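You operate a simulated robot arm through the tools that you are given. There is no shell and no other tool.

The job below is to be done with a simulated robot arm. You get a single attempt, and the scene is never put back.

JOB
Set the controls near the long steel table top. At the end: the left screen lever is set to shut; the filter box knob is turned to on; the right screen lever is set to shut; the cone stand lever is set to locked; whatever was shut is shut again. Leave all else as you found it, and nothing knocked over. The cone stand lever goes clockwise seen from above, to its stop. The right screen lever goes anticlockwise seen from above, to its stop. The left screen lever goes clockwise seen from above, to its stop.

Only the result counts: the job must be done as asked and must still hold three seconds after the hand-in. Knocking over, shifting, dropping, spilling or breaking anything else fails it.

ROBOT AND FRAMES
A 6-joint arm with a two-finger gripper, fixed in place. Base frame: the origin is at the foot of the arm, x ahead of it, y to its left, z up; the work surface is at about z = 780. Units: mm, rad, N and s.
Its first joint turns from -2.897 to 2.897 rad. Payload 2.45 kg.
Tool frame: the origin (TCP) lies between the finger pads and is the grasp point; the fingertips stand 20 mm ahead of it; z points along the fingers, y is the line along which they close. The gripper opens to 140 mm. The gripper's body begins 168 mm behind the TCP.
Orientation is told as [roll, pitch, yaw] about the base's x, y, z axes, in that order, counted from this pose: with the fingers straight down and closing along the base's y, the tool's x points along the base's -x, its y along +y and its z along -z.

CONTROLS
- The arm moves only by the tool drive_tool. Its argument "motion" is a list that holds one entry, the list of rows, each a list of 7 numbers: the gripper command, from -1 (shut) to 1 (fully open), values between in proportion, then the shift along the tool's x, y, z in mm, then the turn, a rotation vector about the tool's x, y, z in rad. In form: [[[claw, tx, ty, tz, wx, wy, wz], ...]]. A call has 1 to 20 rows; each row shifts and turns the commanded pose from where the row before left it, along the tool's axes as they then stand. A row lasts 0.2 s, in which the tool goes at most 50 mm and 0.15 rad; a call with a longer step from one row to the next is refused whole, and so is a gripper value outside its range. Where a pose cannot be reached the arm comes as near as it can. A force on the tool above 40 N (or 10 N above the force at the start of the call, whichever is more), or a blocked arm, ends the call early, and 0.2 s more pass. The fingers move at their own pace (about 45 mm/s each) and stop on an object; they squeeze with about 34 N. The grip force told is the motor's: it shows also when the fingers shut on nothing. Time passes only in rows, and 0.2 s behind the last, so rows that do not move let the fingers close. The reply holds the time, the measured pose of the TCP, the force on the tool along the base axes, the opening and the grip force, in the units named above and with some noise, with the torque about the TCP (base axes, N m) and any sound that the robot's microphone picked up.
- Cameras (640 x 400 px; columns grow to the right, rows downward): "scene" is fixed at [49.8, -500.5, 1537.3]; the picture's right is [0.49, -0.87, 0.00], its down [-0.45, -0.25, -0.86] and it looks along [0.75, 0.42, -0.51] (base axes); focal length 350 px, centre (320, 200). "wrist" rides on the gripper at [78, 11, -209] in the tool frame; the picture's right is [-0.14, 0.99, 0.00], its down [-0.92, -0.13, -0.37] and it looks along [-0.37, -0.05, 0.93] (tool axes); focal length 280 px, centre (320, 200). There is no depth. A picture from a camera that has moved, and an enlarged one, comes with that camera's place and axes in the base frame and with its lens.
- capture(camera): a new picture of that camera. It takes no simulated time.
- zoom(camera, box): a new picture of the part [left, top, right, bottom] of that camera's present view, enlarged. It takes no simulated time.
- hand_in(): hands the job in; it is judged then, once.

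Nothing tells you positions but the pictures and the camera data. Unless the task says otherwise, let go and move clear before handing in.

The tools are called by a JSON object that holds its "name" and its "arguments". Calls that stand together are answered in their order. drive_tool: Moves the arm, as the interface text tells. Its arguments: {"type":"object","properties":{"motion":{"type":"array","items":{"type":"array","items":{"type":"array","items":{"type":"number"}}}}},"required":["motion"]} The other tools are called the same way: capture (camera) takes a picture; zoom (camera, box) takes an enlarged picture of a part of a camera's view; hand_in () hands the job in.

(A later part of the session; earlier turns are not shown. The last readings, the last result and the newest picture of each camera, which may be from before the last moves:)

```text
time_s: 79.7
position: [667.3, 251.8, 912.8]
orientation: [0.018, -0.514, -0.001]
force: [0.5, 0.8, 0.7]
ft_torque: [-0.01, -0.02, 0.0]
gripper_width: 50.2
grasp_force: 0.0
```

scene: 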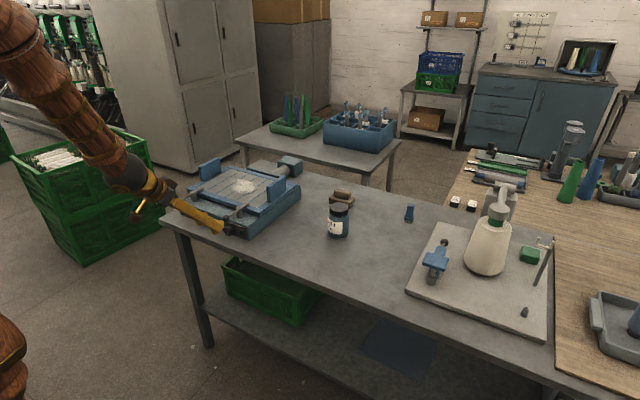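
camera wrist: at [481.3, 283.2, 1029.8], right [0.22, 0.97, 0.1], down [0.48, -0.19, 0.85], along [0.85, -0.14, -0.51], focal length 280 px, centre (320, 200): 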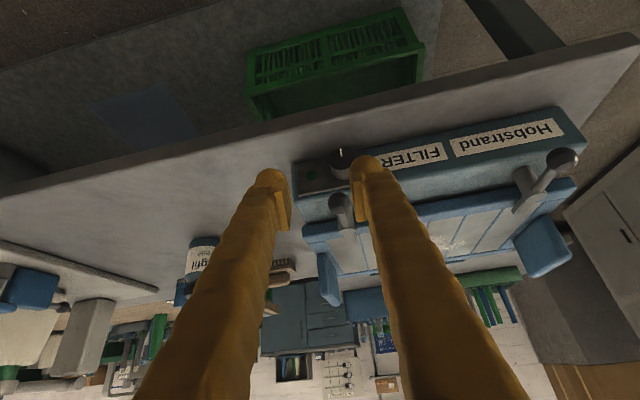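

{"name": "drive_tool", "arguments": {"motion": [[[-0.286, -1, 8.1, 36.6, 0, 0, 0], [-0.286, -1, 8.1, 36.6, 0, 0, 0]]]}}

{"name": "capture", "arguments": {"camera": "wrist"}}

{"name": "zoom", "arguments": {"camera": "wrist", "box": [250, 100, 390, 230]}}

{"name": "zoom", "arguments": {"camera": "scene", "box": [170, 180, 270, 260]}}

```text
time_s: 80.3
position: [704.8, 270.9, 851.8]
orientation: [0.016, -0.514, -0.001]
force: [-0.2, -0.8, -0.1]
ft_torque: [0.03, -0.02, -0.02]
gripper_width: 50.0
grasp_force: 0.0
```

```text
taken
camera wrist: at [536.5, 278.1, 995.2], right [0.11, 0.99, 0.08], down [0.62, -0.13, 0.77], along [0.77, -0.03, -0.63], focal length 280 px, centre (320, 200)
```

wrist: 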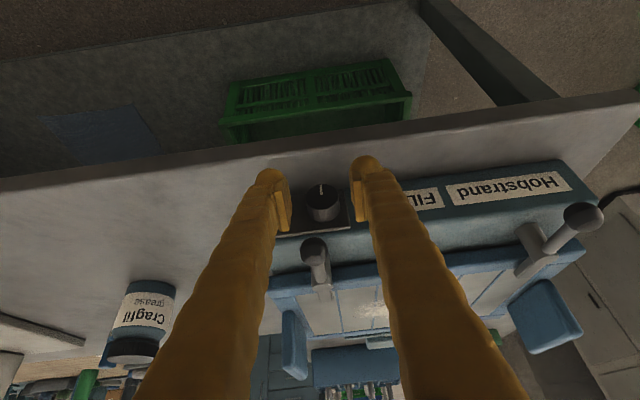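

```text
3.08 times, centred on (320, 165) of wrist
camera zoom: at [536.5, 278.1, 995.2], right [0.11, 0.99, 0.08], down [0.62, -0.13, 0.77], along [0.77, -0.03, -0.63], focal length 863 px, centre (320, 308)
```

zoom: 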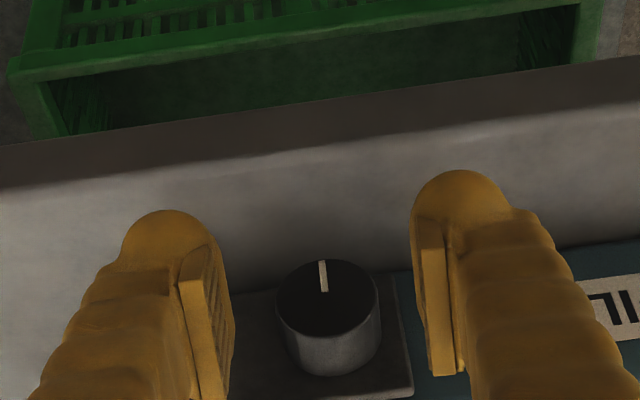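

```text
5.00 times, centred on (220, 220) of scene
camera zoom: at [49.8, -500.5, 1537.3], right [0.49, -0.87, 0.0], down [-0.45, -0.25, -0.86], along [0.75, 0.42, -0.51], focal length 1751 px, centre (820, 100)
```

zoom: 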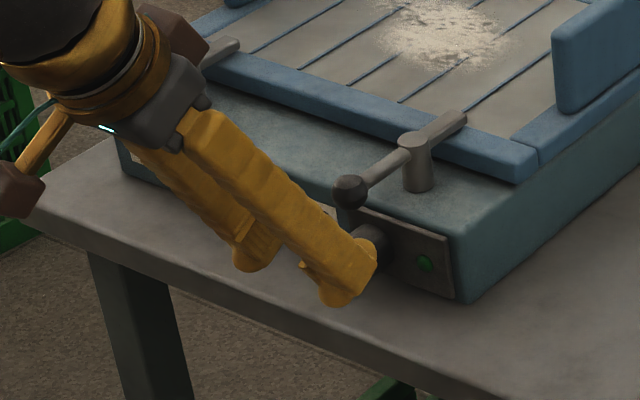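

The knob axis is at about y 269, z 817.5, spanning x 753–773. I'll move in so the fingers straddle it and check alignment before gripping.

{"name": "drive_tool", "arguments": {"motion": [[[-0.286, 16.9, -1.6, 29.9, 0.0139, 0, -0.0079], [-0.286, -11.3, 0, 6.4, 0, 0, 0], [-0.286, -11.3, 0, 6.4, 0, 0, 0], [-0.286, -11.3, 0, 6.4, 0, 0, 0]]]}}

{"name": "zoom", "arguments": {"camera": "wrist", "box": [230, 120, 410, 250]}}

{"name": "zoom", "arguments": {"camera": "scene", "box": [180, 190, 280, 260]}}

```text
time_s: 81.3
position: [745.8, 268.0, 814.9]
orientation: [-0.001, -0.513, 0.009]
force: [0.0, -0.4, -0.4]
ft_torque: [0.03, 0.0, -0.04]
gripper_width: 50.3
grasp_force: 0.2
```

```text
3.08 times, centred on (320, 185) of wrist
camera zoom: at [575.1, 278.3, 959.9], right [0.11, 0.99, 0.07], down [0.62, -0.12, 0.77], along [0.77, -0.05, -0.63], focal length 863 px, centre (320, 246)
```

zoom: 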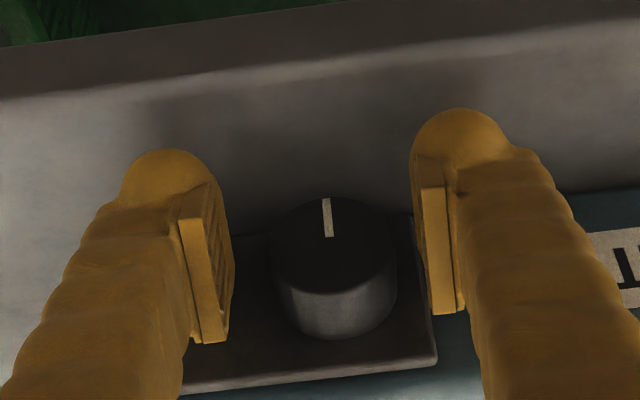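

```text
5.71 times, centred on (230, 225) of scene
camera zoom: at [49.8, -500.5, 1537.3], right [0.49, -0.87, 0.0], down [-0.45, -0.25, -0.86], along [0.75, 0.42, -0.51], focal length 2001 px, centre (834, 57)
```

zoom: 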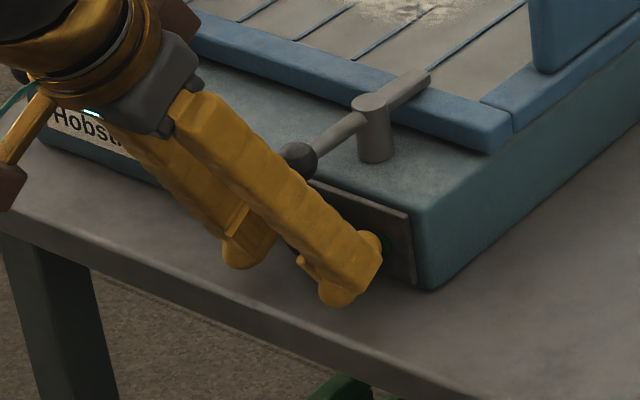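

{"name": "drive_tool", "arguments": {"motion": [[[-0.286, -1.3, 1.2, -2.2, 0, 0, 0], [-1, 0, 0, 0, 0, 0, 0], [-1, 0, 0, 0, 0, 0, 0], [-1, 0, 0, 0, 0, 0, 0]]]}}

{"name": "zoom", "arguments": {"camera": "wrist", "box": [230, 120, 410, 250]}}

```text
time_s: 82.3
position: [744.7, 270.4, 818.9]
orientation: [-0.003, -0.513, 0.009]
force: [3.2, 13.6, -4.5]
ft_torque: [0.06, 0.11, 0.14]
gripper_width: 33.1
grasp_force: 40.7
```

```text
3.08 times, centred on (320, 185) of wrist
camera zoom: at [575.0, 279.9, 962.1], right [0.11, 0.99, 0.07], down [0.62, -0.12, 0.77], along [0.77, -0.04, -0.63], focal length 863 px, centre (320, 246)
```

zoom: 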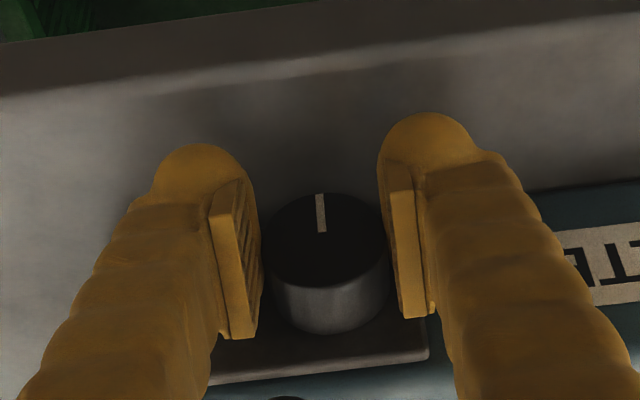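

Gripped at 33 mm. I'll turn it gently clockwise, as seen from the front, and watch the pointer and lamp.

{"name": "drive_tool", "arguments": {"motion": [[[-1, 0, 0.7, 0, 0, 0, 0], [-1, 0, 0, 0, -0.0697, 0, 0.0393], [-1, 0, 0, 0, -0.0697, 0, 0.0393], [-1, 0, 0, 0, -0.0697, 0, 0.0393]]]}}

{"name": "zoom", "arguments": {"camera": "wrist", "box": [230, 120, 410, 250]}}

{"name": "zoom", "arguments": {"camera": "scene", "box": [180, 190, 280, 260]}}

```text
time_s: 83.3
position: [744.6, 269.6, 819.1]
orientation: [0.16, -0.511, -0.07]
force: [-19.9, -1.3, 2.6]
ft_torque: [-0.04, 0.2, -0.14]
gripper_width: 33.0
grasp_force: 45.2
out of reach, approached as far as the arm can: row 4
```

```text
3.08 times, centred on (320, 185) of wrist
camera zoom: at [574.9, 259.3, 961.9], right [0.11, 0.97, 0.2], down [0.62, -0.23, 0.75], along [0.77, 0.04, -0.63], focal length 863 px, centre (320, 246)
```

zoom: 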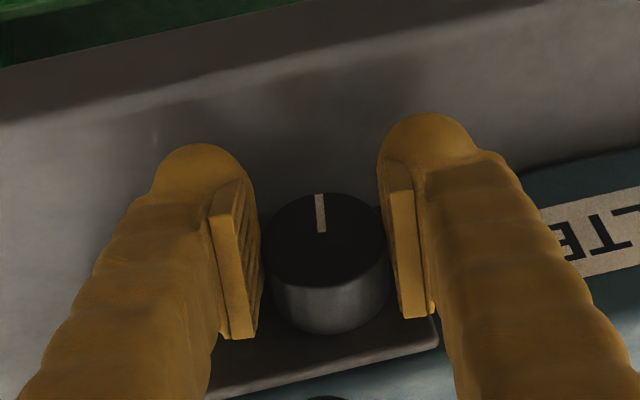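

```text
5.71 times, centred on (230, 225) of scene
camera zoom: at [49.8, -500.5, 1537.3], right [0.49, -0.87, 0.0], down [-0.45, -0.25, -0.86], along [0.75, 0.42, -0.51], focal length 2001 px, centre (834, 57)
```

zoom: 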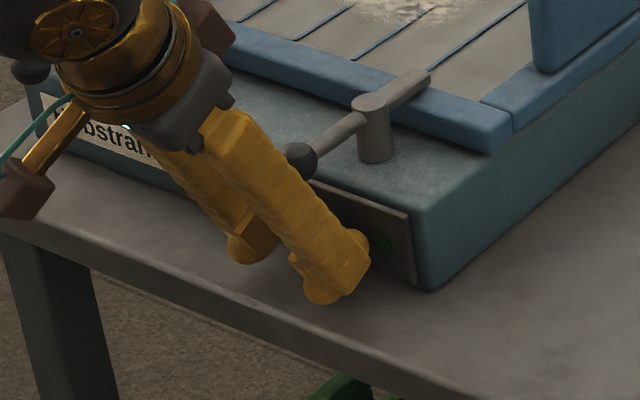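

The knob turned with the fingers with little resistance, but the arm is close to a wrist singularity on this side. I'll release, swing the hand to the other side, and ratchet the knob from there.

{"name": "drive_tool", "arguments": {"motion": [[[-0.286, 0, 0, 0, 0, 0, 0], [-0.286, 0, 0, 0, 0, 0, 0], [-0.286, 0, 0, 0, 0, 0, 0]]]}}

{"name": "zoom", "arguments": {"camera": "wrist", "box": [230, 120, 410, 250]}}

```text
time_s: 84.1
position: [745.4, 271.3, 819.3]
orientation: [0.161, -0.51, -0.069]
force: [-0.4, 0.3, 0.5]
ft_torque: [-0.03, -0.03, -0.01]
gripper_width: 50.0
grasp_force: 0.0
```

```text
3.08 times, centred on (320, 185) of wrist
camera zoom: at [575.8, 259.9, 962.2], right [0.11, 0.97, 0.2], down [0.62, -0.23, 0.75], along [0.78, 0.04, -0.63], focal length 863 px, centre (320, 246)
```

zoom: 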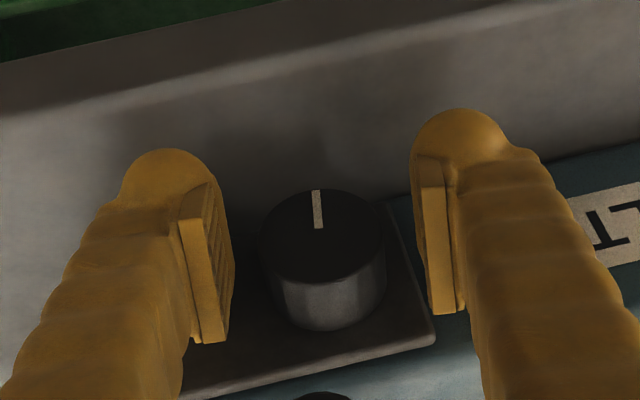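

{"name": "drive_tool", "arguments": {"motion": [[[-0.4, -3.6, 2.2, -4.1, 0, 0, 0], [-0.4, 0, 0, 0, 0.1185, 0, -0.0671], [-0.4, 0, 0, 0, 0.1185, 0, -0.0671], [-0.4, 0, 0, 0, 0.1185, 0, -0.0671], [-0.4, 0, 0, 0, 0.1185, 0, -0.0671]]]}}

{"name": "zoom", "arguments": {"camera": "wrist", "box": [230, 120, 410, 250]}}

{"name": "zoom", "arguments": {"camera": "scene", "box": [180, 190, 280, 260]}}

```text
time_s: 84.8
position: [748.1, 272.9, 822.8]
orientation: [0.037, -0.536, 0.02]
force: [-3.2, -0.8, -2.1]
ft_torque: [0.07, 0.08, -0.08]
gripper_width: 42.3
grasp_force: 0.5
out of reach, approached as far as the arm can: row 2
stopped in row 3: the force on the tool passed its limit at 87 N (the readings are from after the stop); the commanded pose is now the measured one
```

```text
3.08 times, centred on (320, 185) of wrist
camera zoom: at [575.4, 272.8, 963.1], right [0.08, 0.99, 0.1], down [0.61, -0.13, 0.78], along [0.79, 0.0, -0.61], focal length 863 px, centre (320, 246)
```

zoom: 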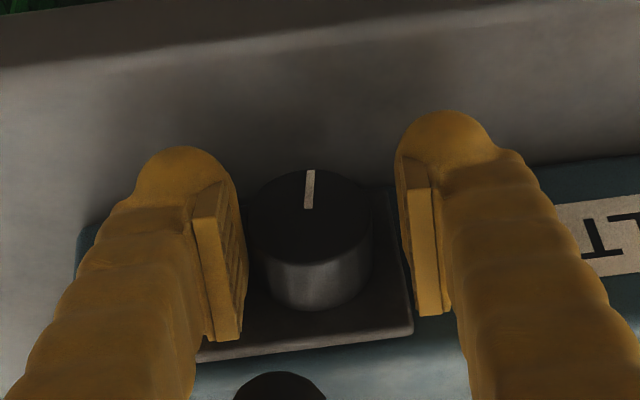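

```text
5.71 times, centred on (230, 225) of scene
camera zoom: at [49.8, -500.5, 1537.3], right [0.49, -0.87, 0.0], down [-0.45, -0.25, -0.86], along [0.75, 0.42, -0.51], focal length 2001 px, centre (834, 57)
```

zoom: 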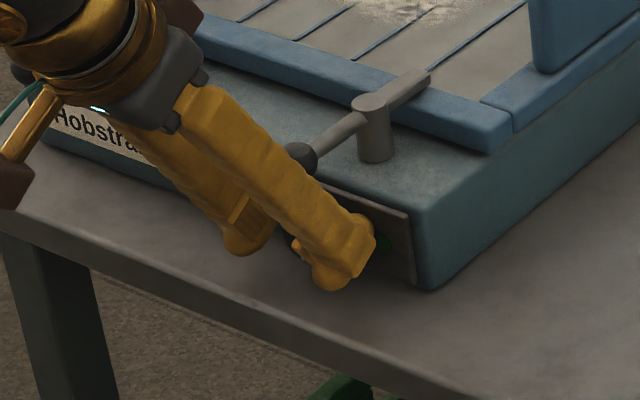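

The fingertip touched the knob plate while the arm passed near its singularity. I'll back straight off and check that nothing shifted.

{"name": "drive_tool", "arguments": {"motion": [[[-0.4, 12.9, 0, -7.7, 0, 0, 0], [-0.4, 12.9, 0, -7.7, 0, 0, 0], [-0.4, 12.9, 0, -7.7, 0, 0, 0]]]}}

{"name": "zoom", "arguments": {"camera": "scene", "box": [160, 150, 320, 260]}}

{"name": "capture", "arguments": {"camera": "wrist"}}

```text
time_s: 85.6
position: [703.0, 271.5, 824.6]
orientation: [0.037, -0.54, 0.021]
force: [0.1, -1.0, 1.2]
ft_torque: [0.02, -0.01, -0.03]
gripper_width: 42.1
grasp_force: 0.1
```

```text
3.64 times, centred on (240, 205) of scene
camera zoom: at [49.8, -500.5, 1537.3], right [0.49, -0.87, 0.0], down [-0.45, -0.25, -0.86], along [0.75, 0.42, -0.51], focal length 1274 px, centre (611, 182)
```

zoom: 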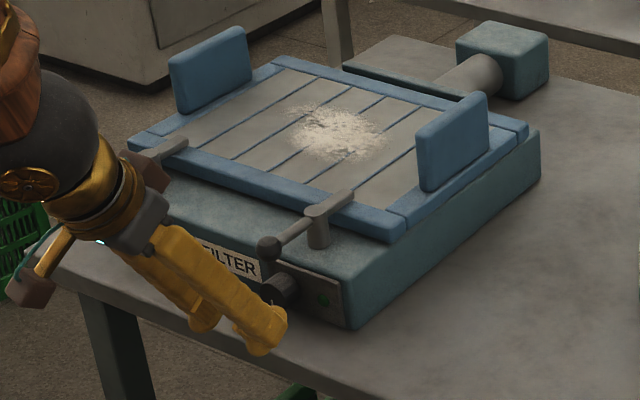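

```text
taken
camera wrist: at [530.5, 271.4, 963.5], right [0.08, 0.99, 0.1], down [0.61, -0.13, 0.78], along [0.79, 0.0, -0.61], focal length 280 px, centre (320, 200)
```

wrist: 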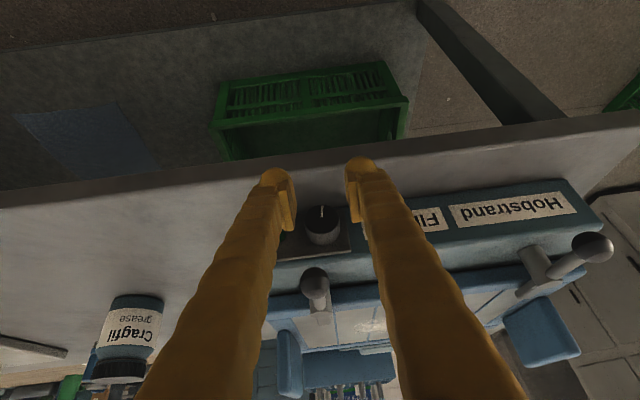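

Everything looks in place. The tool was nearly in line with the forearm there, so I'll swing the hand to lean the other way, with the body toward +y, in free space before approaching again.

{"name": "drive_tool", "arguments": {"motion": [[[-0.4, -7.7, 0.5, -12.9, 0, 0, 0], [-0.4, 0, 0, 0, 0.1135, 0.005, -0.068], [-0.4, 0, 0, 0, 0.1135, 0.005, -0.068], [-0.4, 0, 0, 0, 0.1135, 0.005, -0.068], [-0.4, 0, 0, 0, 0.1135, 0.005, -0.068], [-0.4, 0, 0, 0, 0, 0.09, 0]]]}}

{"name": "capture", "arguments": {"camera": "wrist"}}

```text
time_s: 87.0
position: [703.8, 271.7, 839.0]
orientation: [-0.538, -0.373, 0.259]
force: [0.0, -0.1, -0.6]
ft_torque: [0.0, 0.02, 0.01]
gripper_width: 41.9
grasp_force: 0.1
```

```text
taken
camera wrist: at [543.8, 349.4, 972.6], right [0.08, 0.9, -0.42], down [0.67, 0.26, 0.69], along [0.73, -0.34, -0.59], focal length 280 px, centre (320, 200)
```

wrist: 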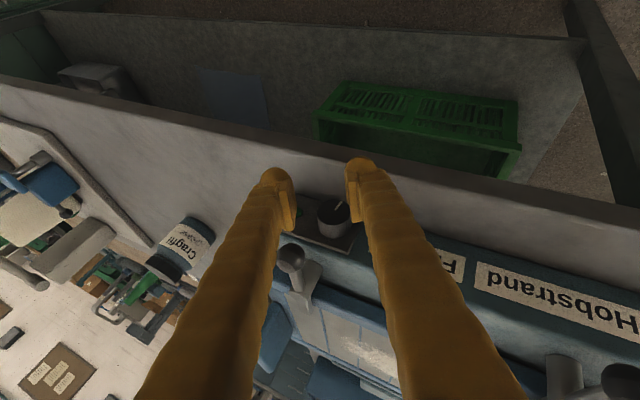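

{"name": "drive_tool", "arguments": {"motion": [[[-0.4, -13.7, 3.4, 13.05, 0, 0, 0.022], [-0.4, -13.7, 3.4, 13.05, 0, 0, 0.022]]]}}

{"name": "zoom", "arguments": {"camera": "wrist", "box": [230, 120, 410, 250]}}

{"name": "zoom", "arguments": {"camera": "scene", "box": [180, 190, 280, 260]}}

```text
time_s: 87.8
position: [737.2, 271.4, 823.4]
orientation: [-0.523, -0.39, 0.219]
force: [-3.6, -0.6, -0.7]
ft_torque: [0.03, -0.22, -0.06]
gripper_width: 42.2
grasp_force: 0.2
stopped in row 2: the force on the tool passed its limit at 43 N (the readings are from after the stop); the commanded pose is now the measured one
```

```text
3.08 times, centred on (320, 185) of wrist
camera zoom: at [577.8, 353.4, 955.3], right [0.12, 0.91, -0.41], down [0.67, 0.22, 0.7], along [0.73, -0.36, -0.58], focal length 863 px, centre (320, 246)
```

zoom: 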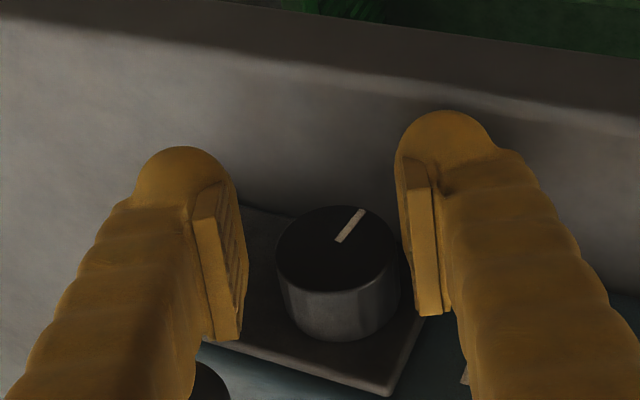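

```text
5.71 times, centred on (230, 225) of scene
camera zoom: at [49.8, -500.5, 1537.3], right [0.49, -0.87, 0.0], down [-0.45, -0.25, -0.86], along [0.75, 0.42, -0.51], focal length 2001 px, centre (834, 57)
```

zoom: 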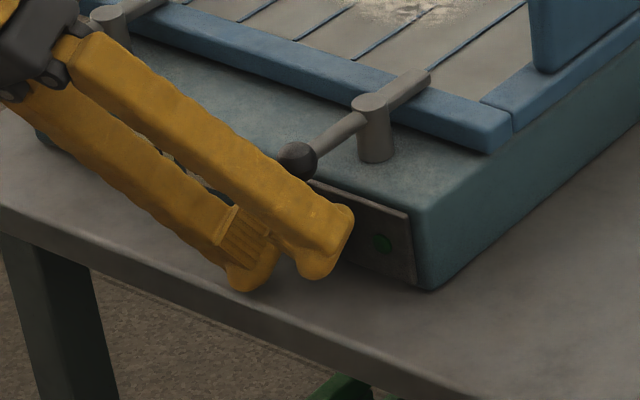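

The upper finger touched the front of the right lever's ball, pushing straight along the lever, so it should not have turned. I'll back off, lean the tool a bit more, and approach again.

{"name": "drive_tool", "arguments": {"motion": [[[-0.4, 10.1, -0.9, -6.8, 0, 0, 0], [-0.4, 0, 0, 0, 0, -0.1, 0], [-0.4, -5.9, 1, 3.5, 0, 0, 0], [-0.4, -5.9, 1, 3.5, 0, 0, 0]]]}}

{"name": "zoom", "arguments": {"camera": "wrist", "box": [230, 120, 410, 250]}}

{"name": "zoom", "arguments": {"camera": "scene", "box": [180, 190, 280, 260]}}

```text
time_s: 88.8
position: [739.2, 273.3, 825.6]
orientation: [-0.546, -0.477, 0.274]
force: [-0.4, -0.3, 0.0]
ft_torque: [0.0, 0.01, -0.02]
gripper_width: 42.0
grasp_force: 0.1
```

```text
3.08 times, centred on (320, 185) of wrist
camera zoom: at [565.2, 347.6, 942.1], right [0.12, 0.91, -0.39], down [0.6, 0.25, 0.76], along [0.79, -0.32, -0.51], focal length 863 px, centre (320, 246)
```

zoom: 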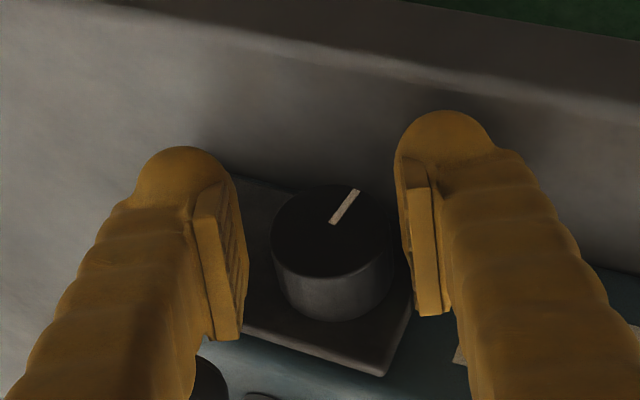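

```text
5.71 times, centred on (230, 225) of scene
camera zoom: at [49.8, -500.5, 1537.3], right [0.49, -0.87, 0.0], down [-0.45, -0.25, -0.86], along [0.75, 0.42, -0.51], focal length 2001 px, centre (834, 57)
```

zoom: 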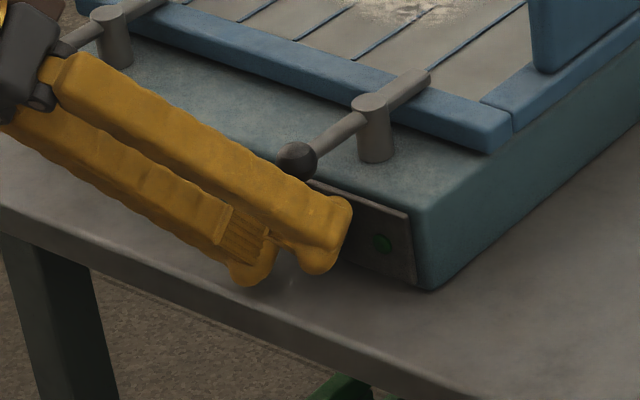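

{"name": "drive_tool", "arguments": {"motion": [[[-1, 0, 0, 0, 0, 0, 0], [-1, 0, 0, 0, 0, 0, 0], [-1, 0, 0, 0, 0, 0, 0]]]}}

{"name": "zoom", "arguments": {"camera": "wrist", "box": [230, 120, 410, 250]}}

```text
time_s: 89.6
position: [738.8, 275.2, 823.1]
orientation: [-0.543, -0.477, 0.274]
force: [3.9, 29.7, -10.3]
ft_torque: [0.34, 0.1, 0.42]
gripper_width: 30.4
grasp_force: 45.1
```

```text
3.08 times, centred on (320, 185) of wrist
camera zoom: at [565.1, 348.6, 942.1], right [0.12, 0.91, -0.39], down [0.6, 0.25, 0.76], along [0.79, -0.32, -0.52], focal length 863 px, centre (320, 246)
```

zoom: 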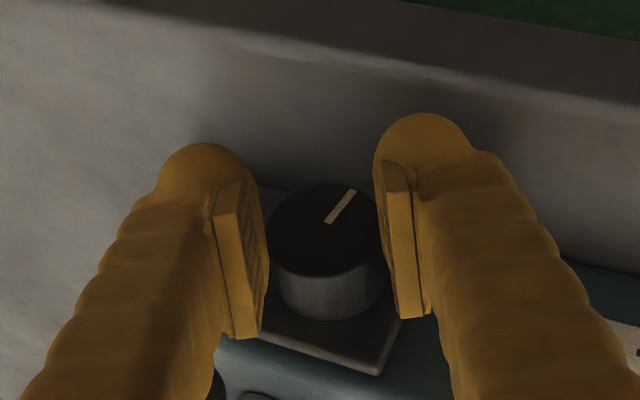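

The grip is on a chord near the pad ends and the lever ball limits the approach. A cleaner way is to swing the right lever part-way open for room, turn the knob with a vertical tool, then shut the lever again. First I'll release and retreat.

{"name": "drive_tool", "arguments": {"motion": [[[-0.286, 0, 0, 0, 0, 0, 0], [-0.286, 0, 0, 0, 0, 0, 0], [-0.286, 16, -1.1, -12.3, 0, 0, 0], [-0.286, 16, -1.1, -12.3, 0, 0, 0], [-0.286, 0, 0, 0, 0, 0.136, 0], [-0.286, 0, 0, 0, 0, 0.136, 0], [-0.286, 0, 0, 0, 0, 0.136, 0], [-0.286, 0, 0, 0, 0, 0.136, 0], [-0.286, 0, 0, 0, -0.12, 0, 0], [-0.286, 0, 0, 0, -0.12, 0, 0], [-0.286, 0, 0, 0, -0.12, 0, 0], [-0.286, 0, 0, 0, -0.12, 0, 0]]]}}

{"name": "capture", "arguments": {"camera": "wrist"}}

```text
time_s: 92.2
position: [699.0, 273.7, 829.7]
orientation: [0.001, 0.001, 0.002]
force: [0.1, 0.0, -0.1]
ft_torque: [-0.02, -0.02, 0.03]
gripper_width: 50.3
grasp_force: 0.2
```

```text
taken
camera wrist: at [622.0, 284.8, 1038.2], right [0.14, 0.99, 0.0], down [0.92, -0.13, 0.37], along [0.37, -0.05, -0.93], focal length 280 px, centre (320, 200)
```

wrist: 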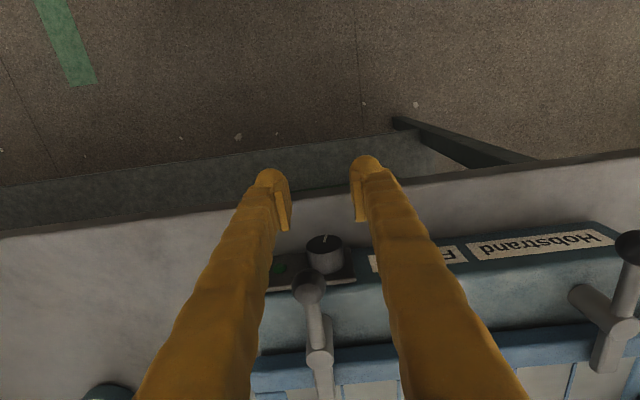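

Tool is vertical and clear. I'll close the fingers, go to the right side of the ball and push the lever part-way open.

{"name": "drive_tool", "arguments": {"motion": [[[-1, 0, 0, -40, 0, 0, 0], [-1, 0, 0, -40, 0, 0, 0], [-1, 0, 0, -40, 0, 0, 0], [-1, -26.5, -26.9, 0, 0, 0, 0], [-1, -26.5, -26.9, 0, 0, 0, 0], [-1, 0, 0, 30.5, 0, 0, 0], [-1, 0, 0, 30.5, 0, 0, 0], [-1, 0, 5, 0, 0, 0, 0], [-1, 0, 5, 0, 0, 0, 0], [-1, 0, 3, 0, 0, 0, 0], [-1, 2.2, 5.7, 0, 0, 0, 0.0873], [-1, 2.2, 5.7, 0, 0, 0, 0.0873], [-1, 2.2, 5.7, 0, 0, 0, 0.0873]]]}}

{"name": "zoom", "arguments": {"camera": "wrist", "box": [220, 80, 460, 250]}}

{"name": "zoom", "arguments": {"camera": "scene", "box": [170, 160, 280, 245]}}

```text
time_s: 95.0
position: [746.6, 250.8, 887.8]
orientation: [0.0, 0.0, -0.263]
force: [0.4, -0.3, 0.9]
ft_torque: [0.05, 0.0, -0.04]
gripper_width: 0.0
grasp_force: 29.2
```

```text
2.35 times, centred on (340, 165) of wrist
camera zoom: at [675.6, 282.0, 1097.0], right [0.39, 0.92, 0.0], down [0.86, -0.36, 0.37], along [0.34, -0.14, -0.93], focal length 660 px, centre (273, 282)
```

zoom: 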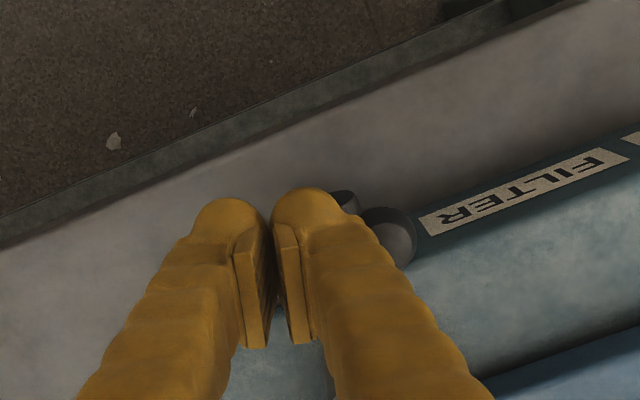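

```text
4.71 times, centred on (225, 202) of scene
camera zoom: at [49.8, -500.5, 1537.3], right [0.49, -0.87, 0.0], down [-0.45, -0.25, -0.86], along [0.75, 0.42, -0.51], focal length 1648 px, centre (767, 188)
```

zoom: 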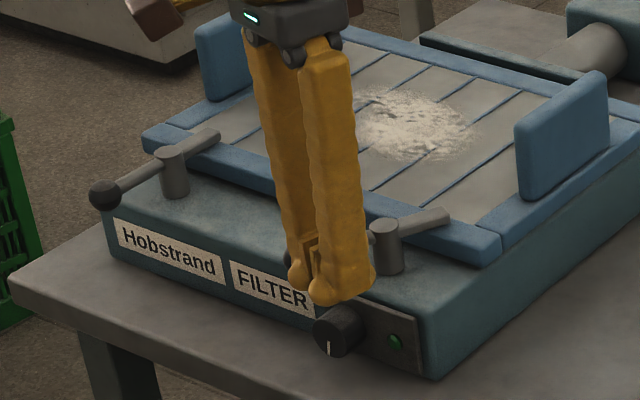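

{"name": "drive_tool", "arguments": {"motion": [[[-1, 2.2, 5.7, 0, 0, 0, 0.0873], [-1, 2.2, 5.7, 0, 0, 0, 0.0873], [-1, 2.2, 5.7, 0, 0, 0, 0.0873], [-1, 2.2, 5.7, 0, 0, 0, 0.0873], [-1, 2.2, 5.7, 0, 0, 0, 0.0873], [-1, 2.2, 5.7, 0, 0, 0, 0.0873]]]}}

{"name": "zoom", "arguments": {"camera": "wrist", "box": [220, 80, 460, 250]}}

{"name": "zoom", "arguments": {"camera": "scene", "box": [170, 160, 280, 245]}}

```text
time_s: 96.4
position: [750.1, 286.6, 887.7]
orientation: [0.001, 0.0, -0.785]
force: [0.6, -0.1, -0.5]
ft_torque: [-0.01, -0.02, 0.02]
gripper_width: 0.0
grasp_force: 29.6
```

```text
2.35 times, centred on (340, 165) of wrist
camera zoom: at [704.7, 350.1, 1097.3], right [0.8, 0.6, 0.0], down [0.56, -0.74, 0.37], along [0.22, -0.29, -0.93], focal length 660 px, centre (273, 282)
```

zoom: 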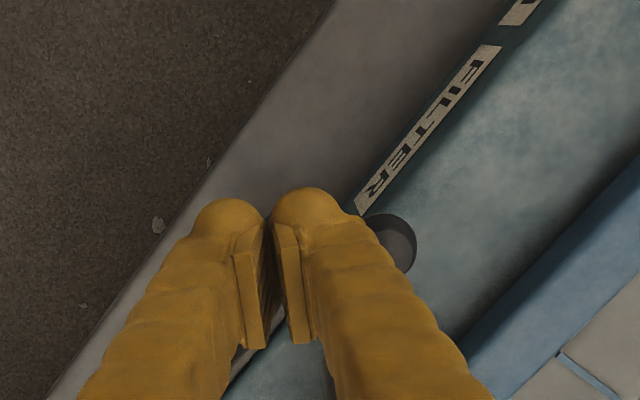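

```text
4.71 times, centred on (225, 202) of scene
camera zoom: at [49.8, -500.5, 1537.3], right [0.49, -0.87, 0.0], down [-0.45, -0.25, -0.86], along [0.75, 0.42, -0.51], focal length 1648 px, centre (767, 188)
```

zoom: 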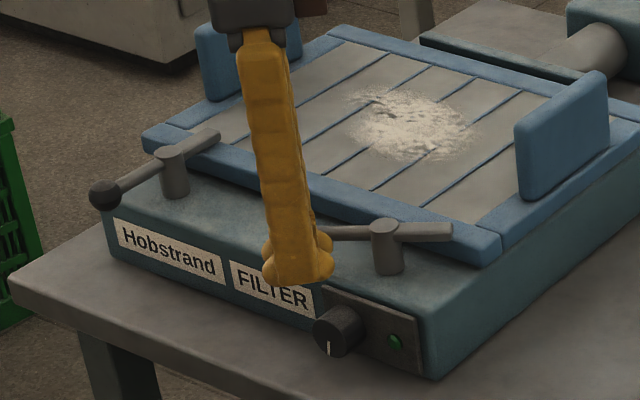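

{"name": "drive_tool", "arguments": {"motion": [[[-1, 2.2, 5.7, 0, 0, 0, 0.0873], [-1, 2.2, 5.7, 0, 0, 0, 0.0873], [-1, 2.2, 5.7, 0, 0, 0, 0.0873], [-1, 2.2, 5.7, 0, 0, 0, 0.0873], [-1, 0, -15, 0, 0, 0, 0], [-1, 0, 0, -40, 0, 0, 0], [-1, 0, 0, -40, 0, 0, 0]]]}}

{"name": "capture", "arguments": {"camera": "wrist"}}

{"name": "zoom", "arguments": {"camera": "scene", "box": [170, 160, 280, 245]}}

```text
time_s: 98.0
position: [750.2, 302.1, 967.7]
orientation: [0.002, 0.0, -1.133]
force: [-0.3, 0.3, -1.2]
ft_torque: [-0.06, -0.02, 0.0]
gripper_width: 0.0
grasp_force: 29.3
```

```text
taken
camera wrist: at [728.6, 377.4, 1176.7], right [0.96, 0.29, 0.0], down [0.27, -0.89, 0.37], along [0.11, -0.35, -0.93], focal length 280 px, centre (320, 200)
```

wrist: 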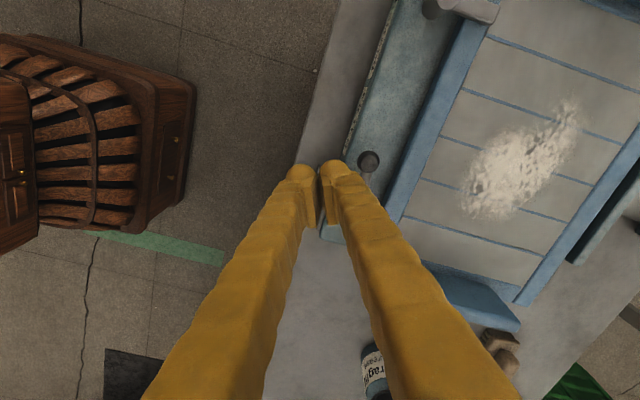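

```text
4.71 times, centred on (225, 202) of scene
camera zoom: at [49.8, -500.5, 1537.3], right [0.49, -0.87, 0.0], down [-0.45, -0.25, -0.86], along [0.75, 0.42, -0.51], focal length 1648 px, centre (767, 188)
```

zoom: 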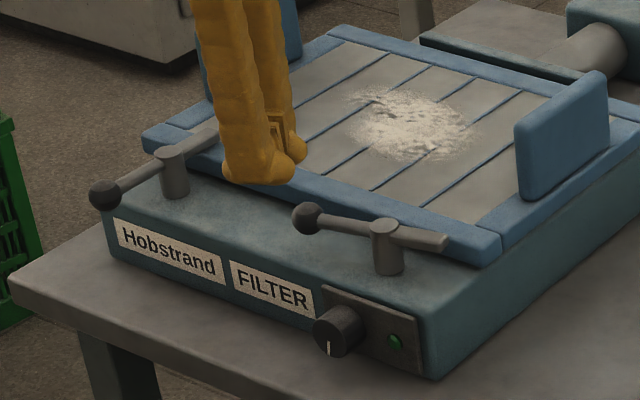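

The right lever is swung part-way open at about 23°, leaving the knob front clear. Next I'll turn the tool, lean it toward +y about the knob axis, and approach the knob from above.

{"name": "drive_tool", "arguments": {"motion": [[[-0.4286, 0, 0, 0, 0, 0, -0.1416], [-0.4286, 0, 0, 0, 0, 0, -0.1416], [-0.4286, 0, 0, 0, 0, 0, -0.1416], [-0.4286, 0, 0, 0, 0, 0, -0.1416], [-0.4286, 0, 0, 0, 0, 0, -0.1416], [-0.4286, 0, 0, 0, 0, 0, -0.1416], [-0.4286, 0, 0, 0, 0, 0, -0.1416], [-0.4286, 0, 0, 0, 0, 0, -0.1416], [-0.4286, 4, 0, 0, 0, 0, 0], [-0.4286, 4, 0, 0, 0, 0, 0], [-0.4286, 0, 0, 0, 0.125, 0, 0], [-0.4286, 0, 0, 0, 0.125, 0, 0], [-0.4286, 0, 0, 0, 0.125, 0, 0], [-0.4286, 0, 0, 0, 0.125, 0, 0]]]}}

{"name": "capture", "arguments": {"camera": "wrist"}}

{"name": "zoom", "arguments": {"camera": "scene", "box": [205, 205, 265, 245]}}

```text
time_s: 101.0
position: [740.8, 299.9, 969.0]
orientation: [-0.503, 0.0, -0.001]
force: [-0.3, -2.0, 0.4]
ft_torque: [0.04, -0.01, 0.0]
gripper_width: 39.8
grasp_force: 0.0
```

```text
taken
camera wrist: at [665.1, 411.1, 1146.2], right [0.14, 0.87, -0.48], down [0.92, 0.06, 0.39], along [0.36, -0.49, -0.79], focal length 280 px, centre (320, 200)
```

wrist: 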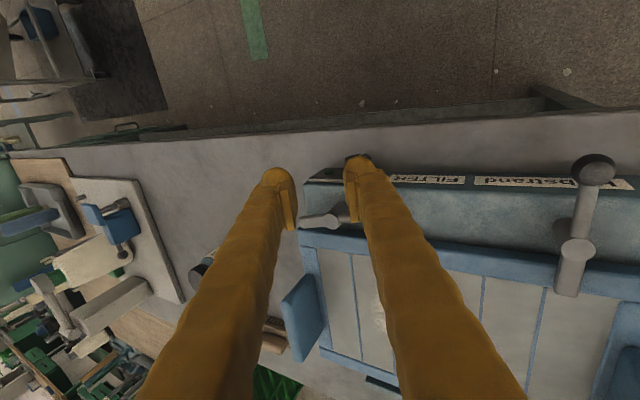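

```text
10.00 times, centred on (235, 225) of scene
camera zoom: at [49.8, -500.5, 1537.3], right [0.49, -0.87, 0.0], down [-0.45, -0.25, -0.86], along [0.75, 0.42, -0.51], focal length 3502 px, centre (1170, -50)
```

zoom: 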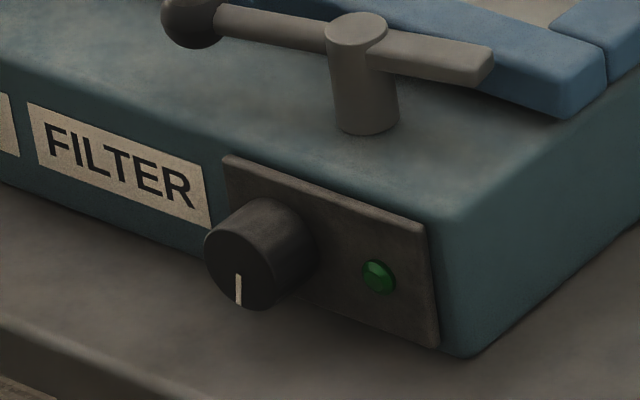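

{"name": "drive_tool", "arguments": {"motion": [[[-0.4286, -0.7, 15.4, 28.8, 0, 0, 0], [-0.4286, -0.7, 15.4, 28.8, 0, 0, 0], [-0.4286, -0.7, 15.4, 28.8, 0, 0, 0], [-0.4286, 0, 0, 25, 0, 0, 0]]]}}

{"name": "zoom", "arguments": {"camera": "wrist", "box": [220, 120, 420, 260]}}

{"name": "zoom", "arguments": {"camera": "scene", "box": [180, 180, 280, 250]}}

```text
time_s: 102.0
position: [745.1, 288.1, 846.8]
orientation: [-0.499, 0.0, 0.001]
force: [-0.2, -0.5, 1.2]
ft_torque: [0.0, -0.01, 0.0]
gripper_width: 40.1
grasp_force: 0.0
```

```text
2.86 times, centred on (320, 190) of wrist
camera zoom: at [666.9, 397.9, 1025.3], right [0.14, 0.87, -0.47], down [0.92, 0.06, 0.38], along [0.36, -0.49, -0.79], focal length 801 px, centre (320, 229)
```

zoom: 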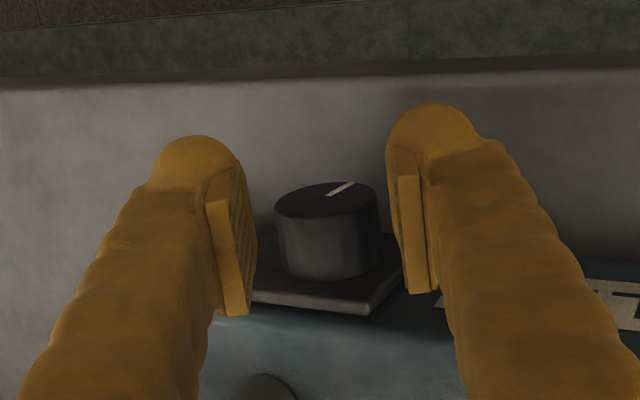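

```text
5.71 times, centred on (230, 215) of scene
camera zoom: at [49.8, -500.5, 1537.3], right [0.49, -0.87, 0.0], down [-0.45, -0.25, -0.86], along [0.75, 0.42, -0.51], focal length 2001 px, centre (834, 114)
```

zoom: 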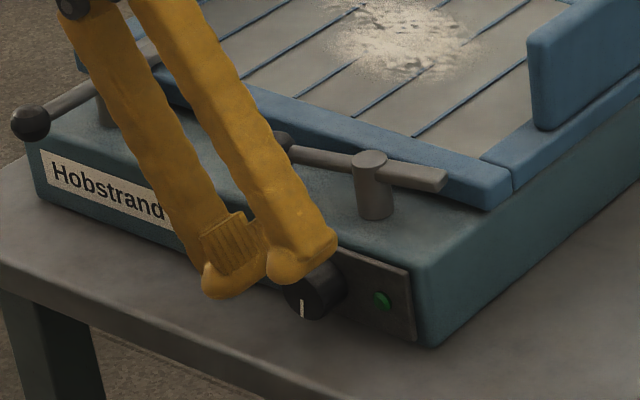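

{"name": "drive_tool", "arguments": {"motion": [[[-0.4286, 0, -0.3, 11, 0, 0, 0], [-0.4286, 0, -0.2, 11, 0, 0, 0], [-0.4286, -1, 0, 10, 0, 0, 0]]]}}

{"name": "zoom", "arguments": {"camera": "wrist", "box": [220, 120, 420, 260]}}

{"name": "zoom", "arguments": {"camera": "scene", "box": [180, 180, 280, 250]}}

```text
time_s: 102.8
position: [745.9, 271.0, 819.6]
orientation: [-0.501, 0.0, -0.001]
force: [-0.3, 0.4, -0.9]
ft_torque: [0.02, -0.01, 0.02]
gripper_width: 40.1
grasp_force: 0.1
```

```text
2.86 times, centred on (320, 190) of wrist
camera zoom: at [668.4, 382.4, 998.1], right [0.14, 0.87, -0.47], down [0.92, 0.06, 0.38], along [0.36, -0.49, -0.79], focal length 801 px, centre (320, 229)
```

zoom: 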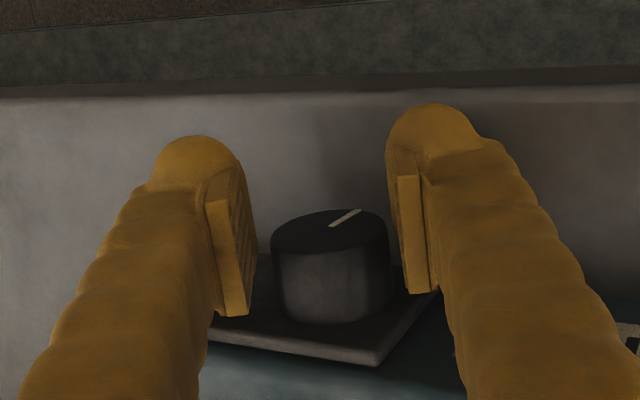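

```text
5.71 times, centred on (230, 215) of scene
camera zoom: at [49.8, -500.5, 1537.3], right [0.49, -0.87, 0.0], down [-0.45, -0.25, -0.86], along [0.75, 0.42, -0.51], focal length 2001 px, centre (834, 114)
```

zoom: 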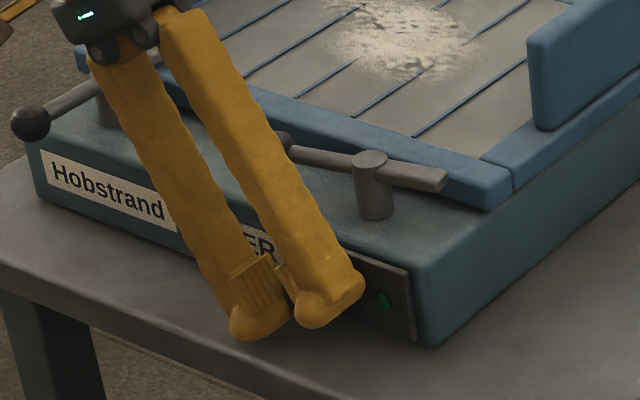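

{"name": "drive_tool", "arguments": {"motion": [[[-0.4286, -1, 1.6, 0, 0, 0, 0], [-1, 0, 0, 0, 0, 0, 0], [-1, 0, 0, 0, 0, 0, 0], [-1, 0, 0, 0, 0, 0, 0]]]}}

{"name": "zoom", "arguments": {"camera": "wrist", "box": [220, 120, 420, 260]}}

```text
time_s: 103.8
position: [746.3, 273.8, 818.4]
orientation: [-0.501, 0.0, -0.002]
force: [0.9, -15.9, 8.0]
ft_torque: [-0.11, -0.11, -0.08]
gripper_width: 32.0
grasp_force: 44.6
```

```text
2.86 times, centred on (320, 190) of wrist
camera zoom: at [669.5, 383.6, 997.8], right [0.14, 0.87, -0.47], down [0.92, 0.06, 0.38], along [0.36, -0.49, -0.79], focal length 801 px, centre (320, 229)
```

zoom: 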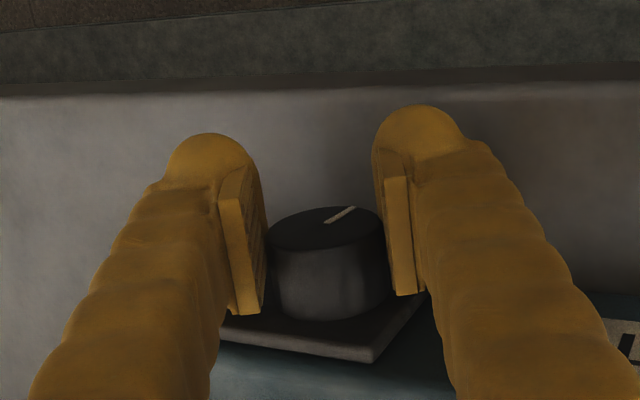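

Good grip at 32 mm. I'll ease the side load and turn clockwise about the knob axis.

{"name": "drive_tool", "arguments": {"motion": [[[-1, 0, -0.8, 0, 0, 0, 0], [-1, 0, -0.2, 0, -0.1, 0, 0], [-1, 0, -0.2, 0, -0.1, 0, 0], [-1, 0, -0.2, 0, -0.1, 0, 0], [-1, 0, -0.2, 0, -0.1, 0, 0], [-1, 0, -0.2, 0, -0.1, 0, 0]]]}}

{"name": "zoom", "arguments": {"camera": "wrist", "box": [220, 120, 420, 260]}}

{"name": "zoom", "arguments": {"camera": "scene", "box": [180, 180, 280, 250]}}

```text
time_s: 105.0
position: [746.2, 270.4, 821.4]
orientation: [-0.091, -0.002, -0.002]
force: [2.6, -7.8, 0.7]
ft_torque: [-0.07, -0.06, -0.05]
gripper_width: 32.1
grasp_force: 45.1
stopped in row 6: the force on the tool passed its limit at 42 N (the readings are from after the stop); the commanded pose is now the measured one
```

```text
2.86 times, centred on (320, 190) of wrist
camera zoom: at [669.4, 300.8, 1027.3], right [0.14, 0.99, -0.09], down [0.92, -0.1, 0.38], along [0.36, -0.13, -0.92], focal length 801 px, centre (320, 229)
```

zoom: 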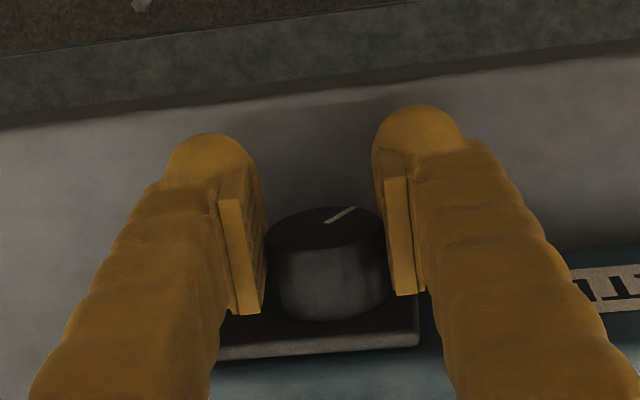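

```text
5.71 times, centred on (230, 215) of scene
camera zoom: at [49.8, -500.5, 1537.3], right [0.49, -0.87, 0.0], down [-0.45, -0.25, -0.86], along [0.75, 0.42, -0.51], focal length 2001 px, centre (834, 114)
```

zoom: 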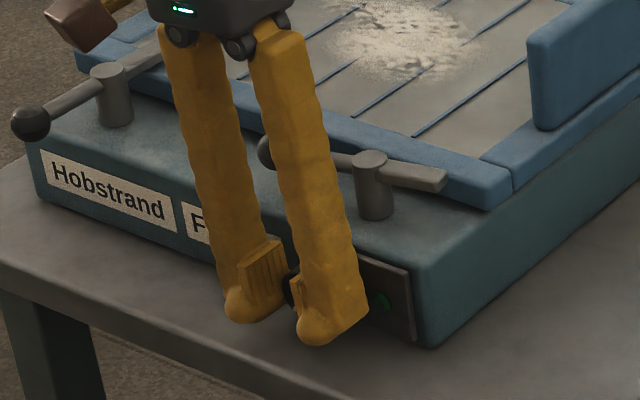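

{"name": "drive_tool", "arguments": {"motion": [[[-1, 0, -0.5, 0, 0, 0, 0], [-1, 0, 0, 0, 0, 0, 0]]]}}

{"name": "zoom", "arguments": {"camera": "scene", "box": [215, 205, 265, 245]}}

```text
time_s: 105.7
position: [745.2, 270.9, 819.9]
orientation: [-0.089, 0.0, 0.0]
force: [-0.5, -1.3, 4.4]
ft_torque: [0.0, -0.03, 0.01]
gripper_width: 32.2
grasp_force: 45.3
```

```text
10.00 times, centred on (240, 225) of scene
camera zoom: at [49.8, -500.5, 1537.3], right [0.49, -0.87, 0.0], down [-0.45, -0.25, -0.86], along [0.75, 0.42, -0.51], focal length 3502 px, centre (1120, -50)
```

zoom: 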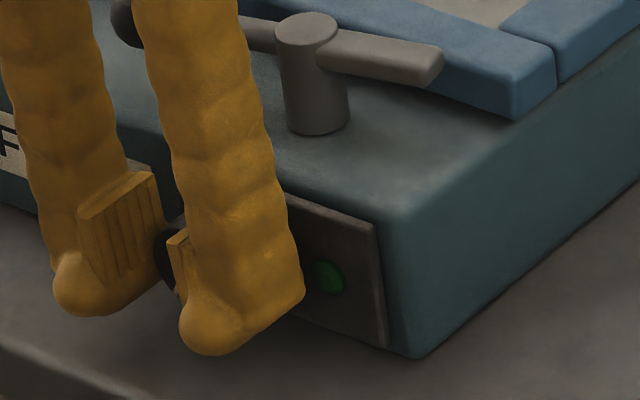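

{"name": "drive_tool", "arguments": {"motion": [[[-1, 0, -0.1, 0, -0.07, 0, 0], [-1, 0, -0.1, 0, -0.07, 0, 0], [-1, 0, -0.1, 0, -0.07, 0, 0], [-1, 0, -0.1, 0, -0.07, 0, 0]]]}}

{"name": "zoom", "arguments": {"camera": "wrist", "box": [220, 120, 420, 260]}}

```text
time_s: 106.7
position: [745.3, 269.1, 820.3]
orientation: [0.193, 0.0, -0.001]
force: [-1.4, -30.3, 9.8]
ft_torque: [-0.19, -0.08, -0.42]
gripper_width: 32.2
grasp_force: 44.9
```

```text
2.86 times, centred on (320, 190) of wrist
camera zoom: at [669.4, 240.6, 1027.1], right [0.14, 0.97, 0.19], down [0.92, -0.2, 0.34], along [0.37, 0.13, -0.92], focal length 801 px, centre (320, 229)
```

zoom: 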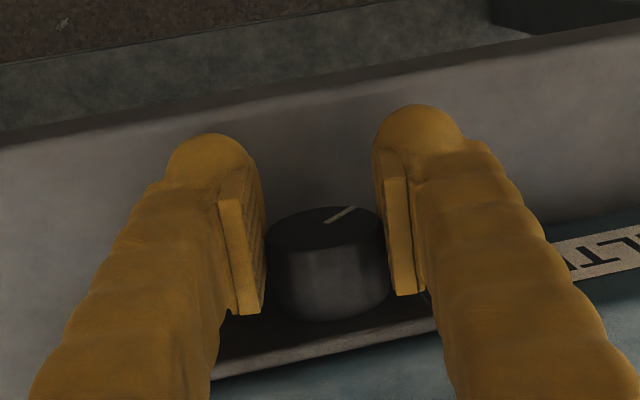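

Still turning with the fingers. I'll follow the axis offset and continue to about φ=0.6.

{"name": "drive_tool", "arguments": {"motion": [[[-1, 0, -1.4, 0, 0, 0, 0], [-1, 0, -0.44, 0, -0.07, 0, 0], [-1, 0, -0.44, 0, -0.07, 0, 0], [-1, 0, -0.44, 0, -0.07, 0, 0]]]}}

{"name": "zoom", "arguments": {"camera": "wrist", "box": [220, 120, 420, 260]}}

{"name": "zoom", "arguments": {"camera": "scene", "box": [205, 195, 265, 245]}}

```text
time_s: 107.7
position: [747.0, 268.9, 818.7]
orientation: [0.403, 0.0, -0.003]
force: [1.1, -4.1, 2.3]
ft_torque: [-0.04, 0.1, -0.07]
gripper_width: 32.1
grasp_force: 44.6
```

```text
2.86 times, centred on (320, 190) of wrist
camera zoom: at [669.5, 196.6, 1016.0], right [0.14, 0.91, 0.39], down [0.92, -0.26, 0.29], along [0.37, 0.32, -0.88], focal length 801 px, centre (320, 229)
```

zoom: 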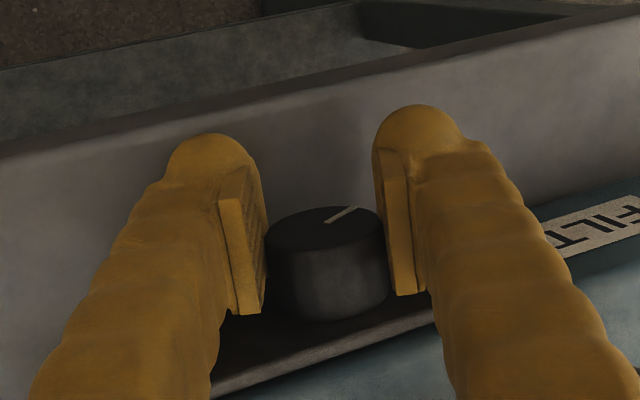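

```text
8.00 times, centred on (235, 220) of scene
camera zoom: at [49.8, -500.5, 1537.3], right [0.49, -0.87, 0.0], down [-0.45, -0.25, -0.86], along [0.75, 0.42, -0.51], focal length 2802 px, centre (1000, 40)
```

zoom: 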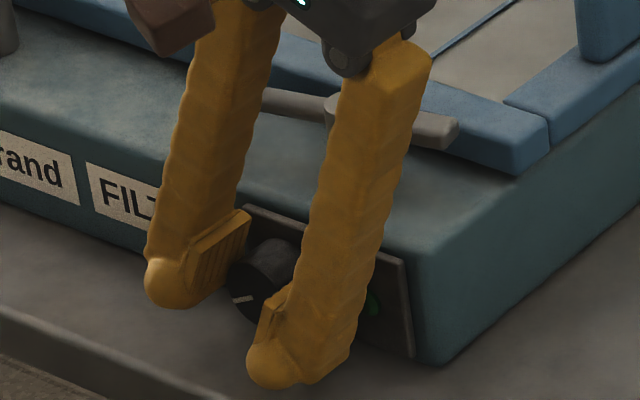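

{"name": "drive_tool", "arguments": {"motion": [[[-1, 0, -0.5, 0, -0.07, 0, 0], [-1, 0, -0.44, 0, -0.07, 0, 0], [-1, 0, -0.44, 0, -0.07, 0, 0], [-1, 0, -0.44, 0, -0.07, 0, 0]]]}}

{"name": "zoom", "arguments": {"camera": "wrist", "box": [220, 120, 420, 260]}}

{"name": "zoom", "arguments": {"camera": "scene", "box": [205, 195, 265, 245]}}

```text
time_s: 108.7
position: [746.7, 266.9, 817.3]
orientation: [0.682, -0.002, -0.001]
force: [17.0, 15.4, -13.6]
ft_torque: [0.01, 0.01, 0.01]
gripper_width: 32.0
grasp_force: 45.3
```

```text
2.86 times, centred on (320, 190) of wrist
camera zoom: at [669.3, 143.7, 987.7], right [0.14, 0.77, 0.62], down [0.92, -0.33, 0.21], along [0.37, 0.55, -0.75], focal length 801 px, centre (320, 229)
```

zoom: 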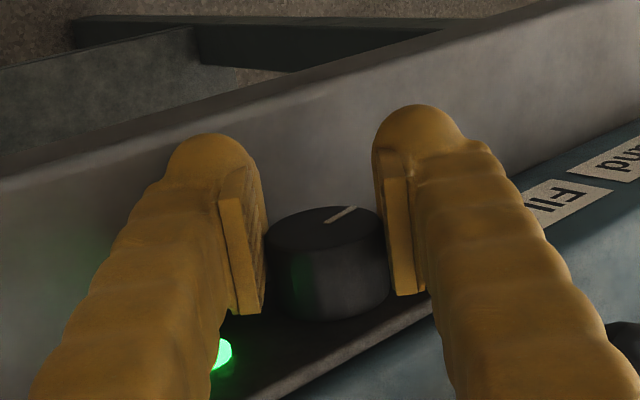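

```text
8.00 times, centred on (235, 220) of scene
camera zoom: at [49.8, -500.5, 1537.3], right [0.49, -0.87, 0.0], down [-0.45, -0.25, -0.86], along [0.75, 0.42, -0.51], focal length 2802 px, centre (1000, 40)
```

zoom: 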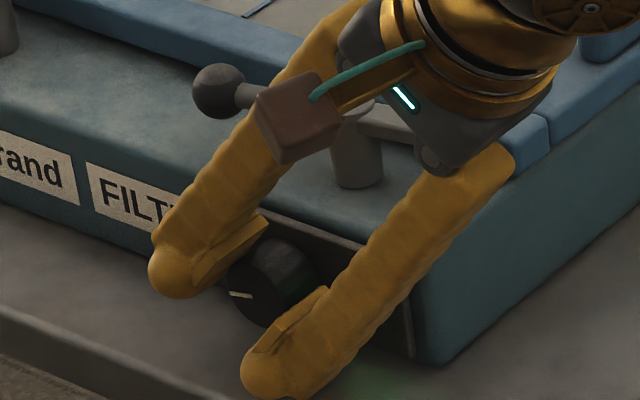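

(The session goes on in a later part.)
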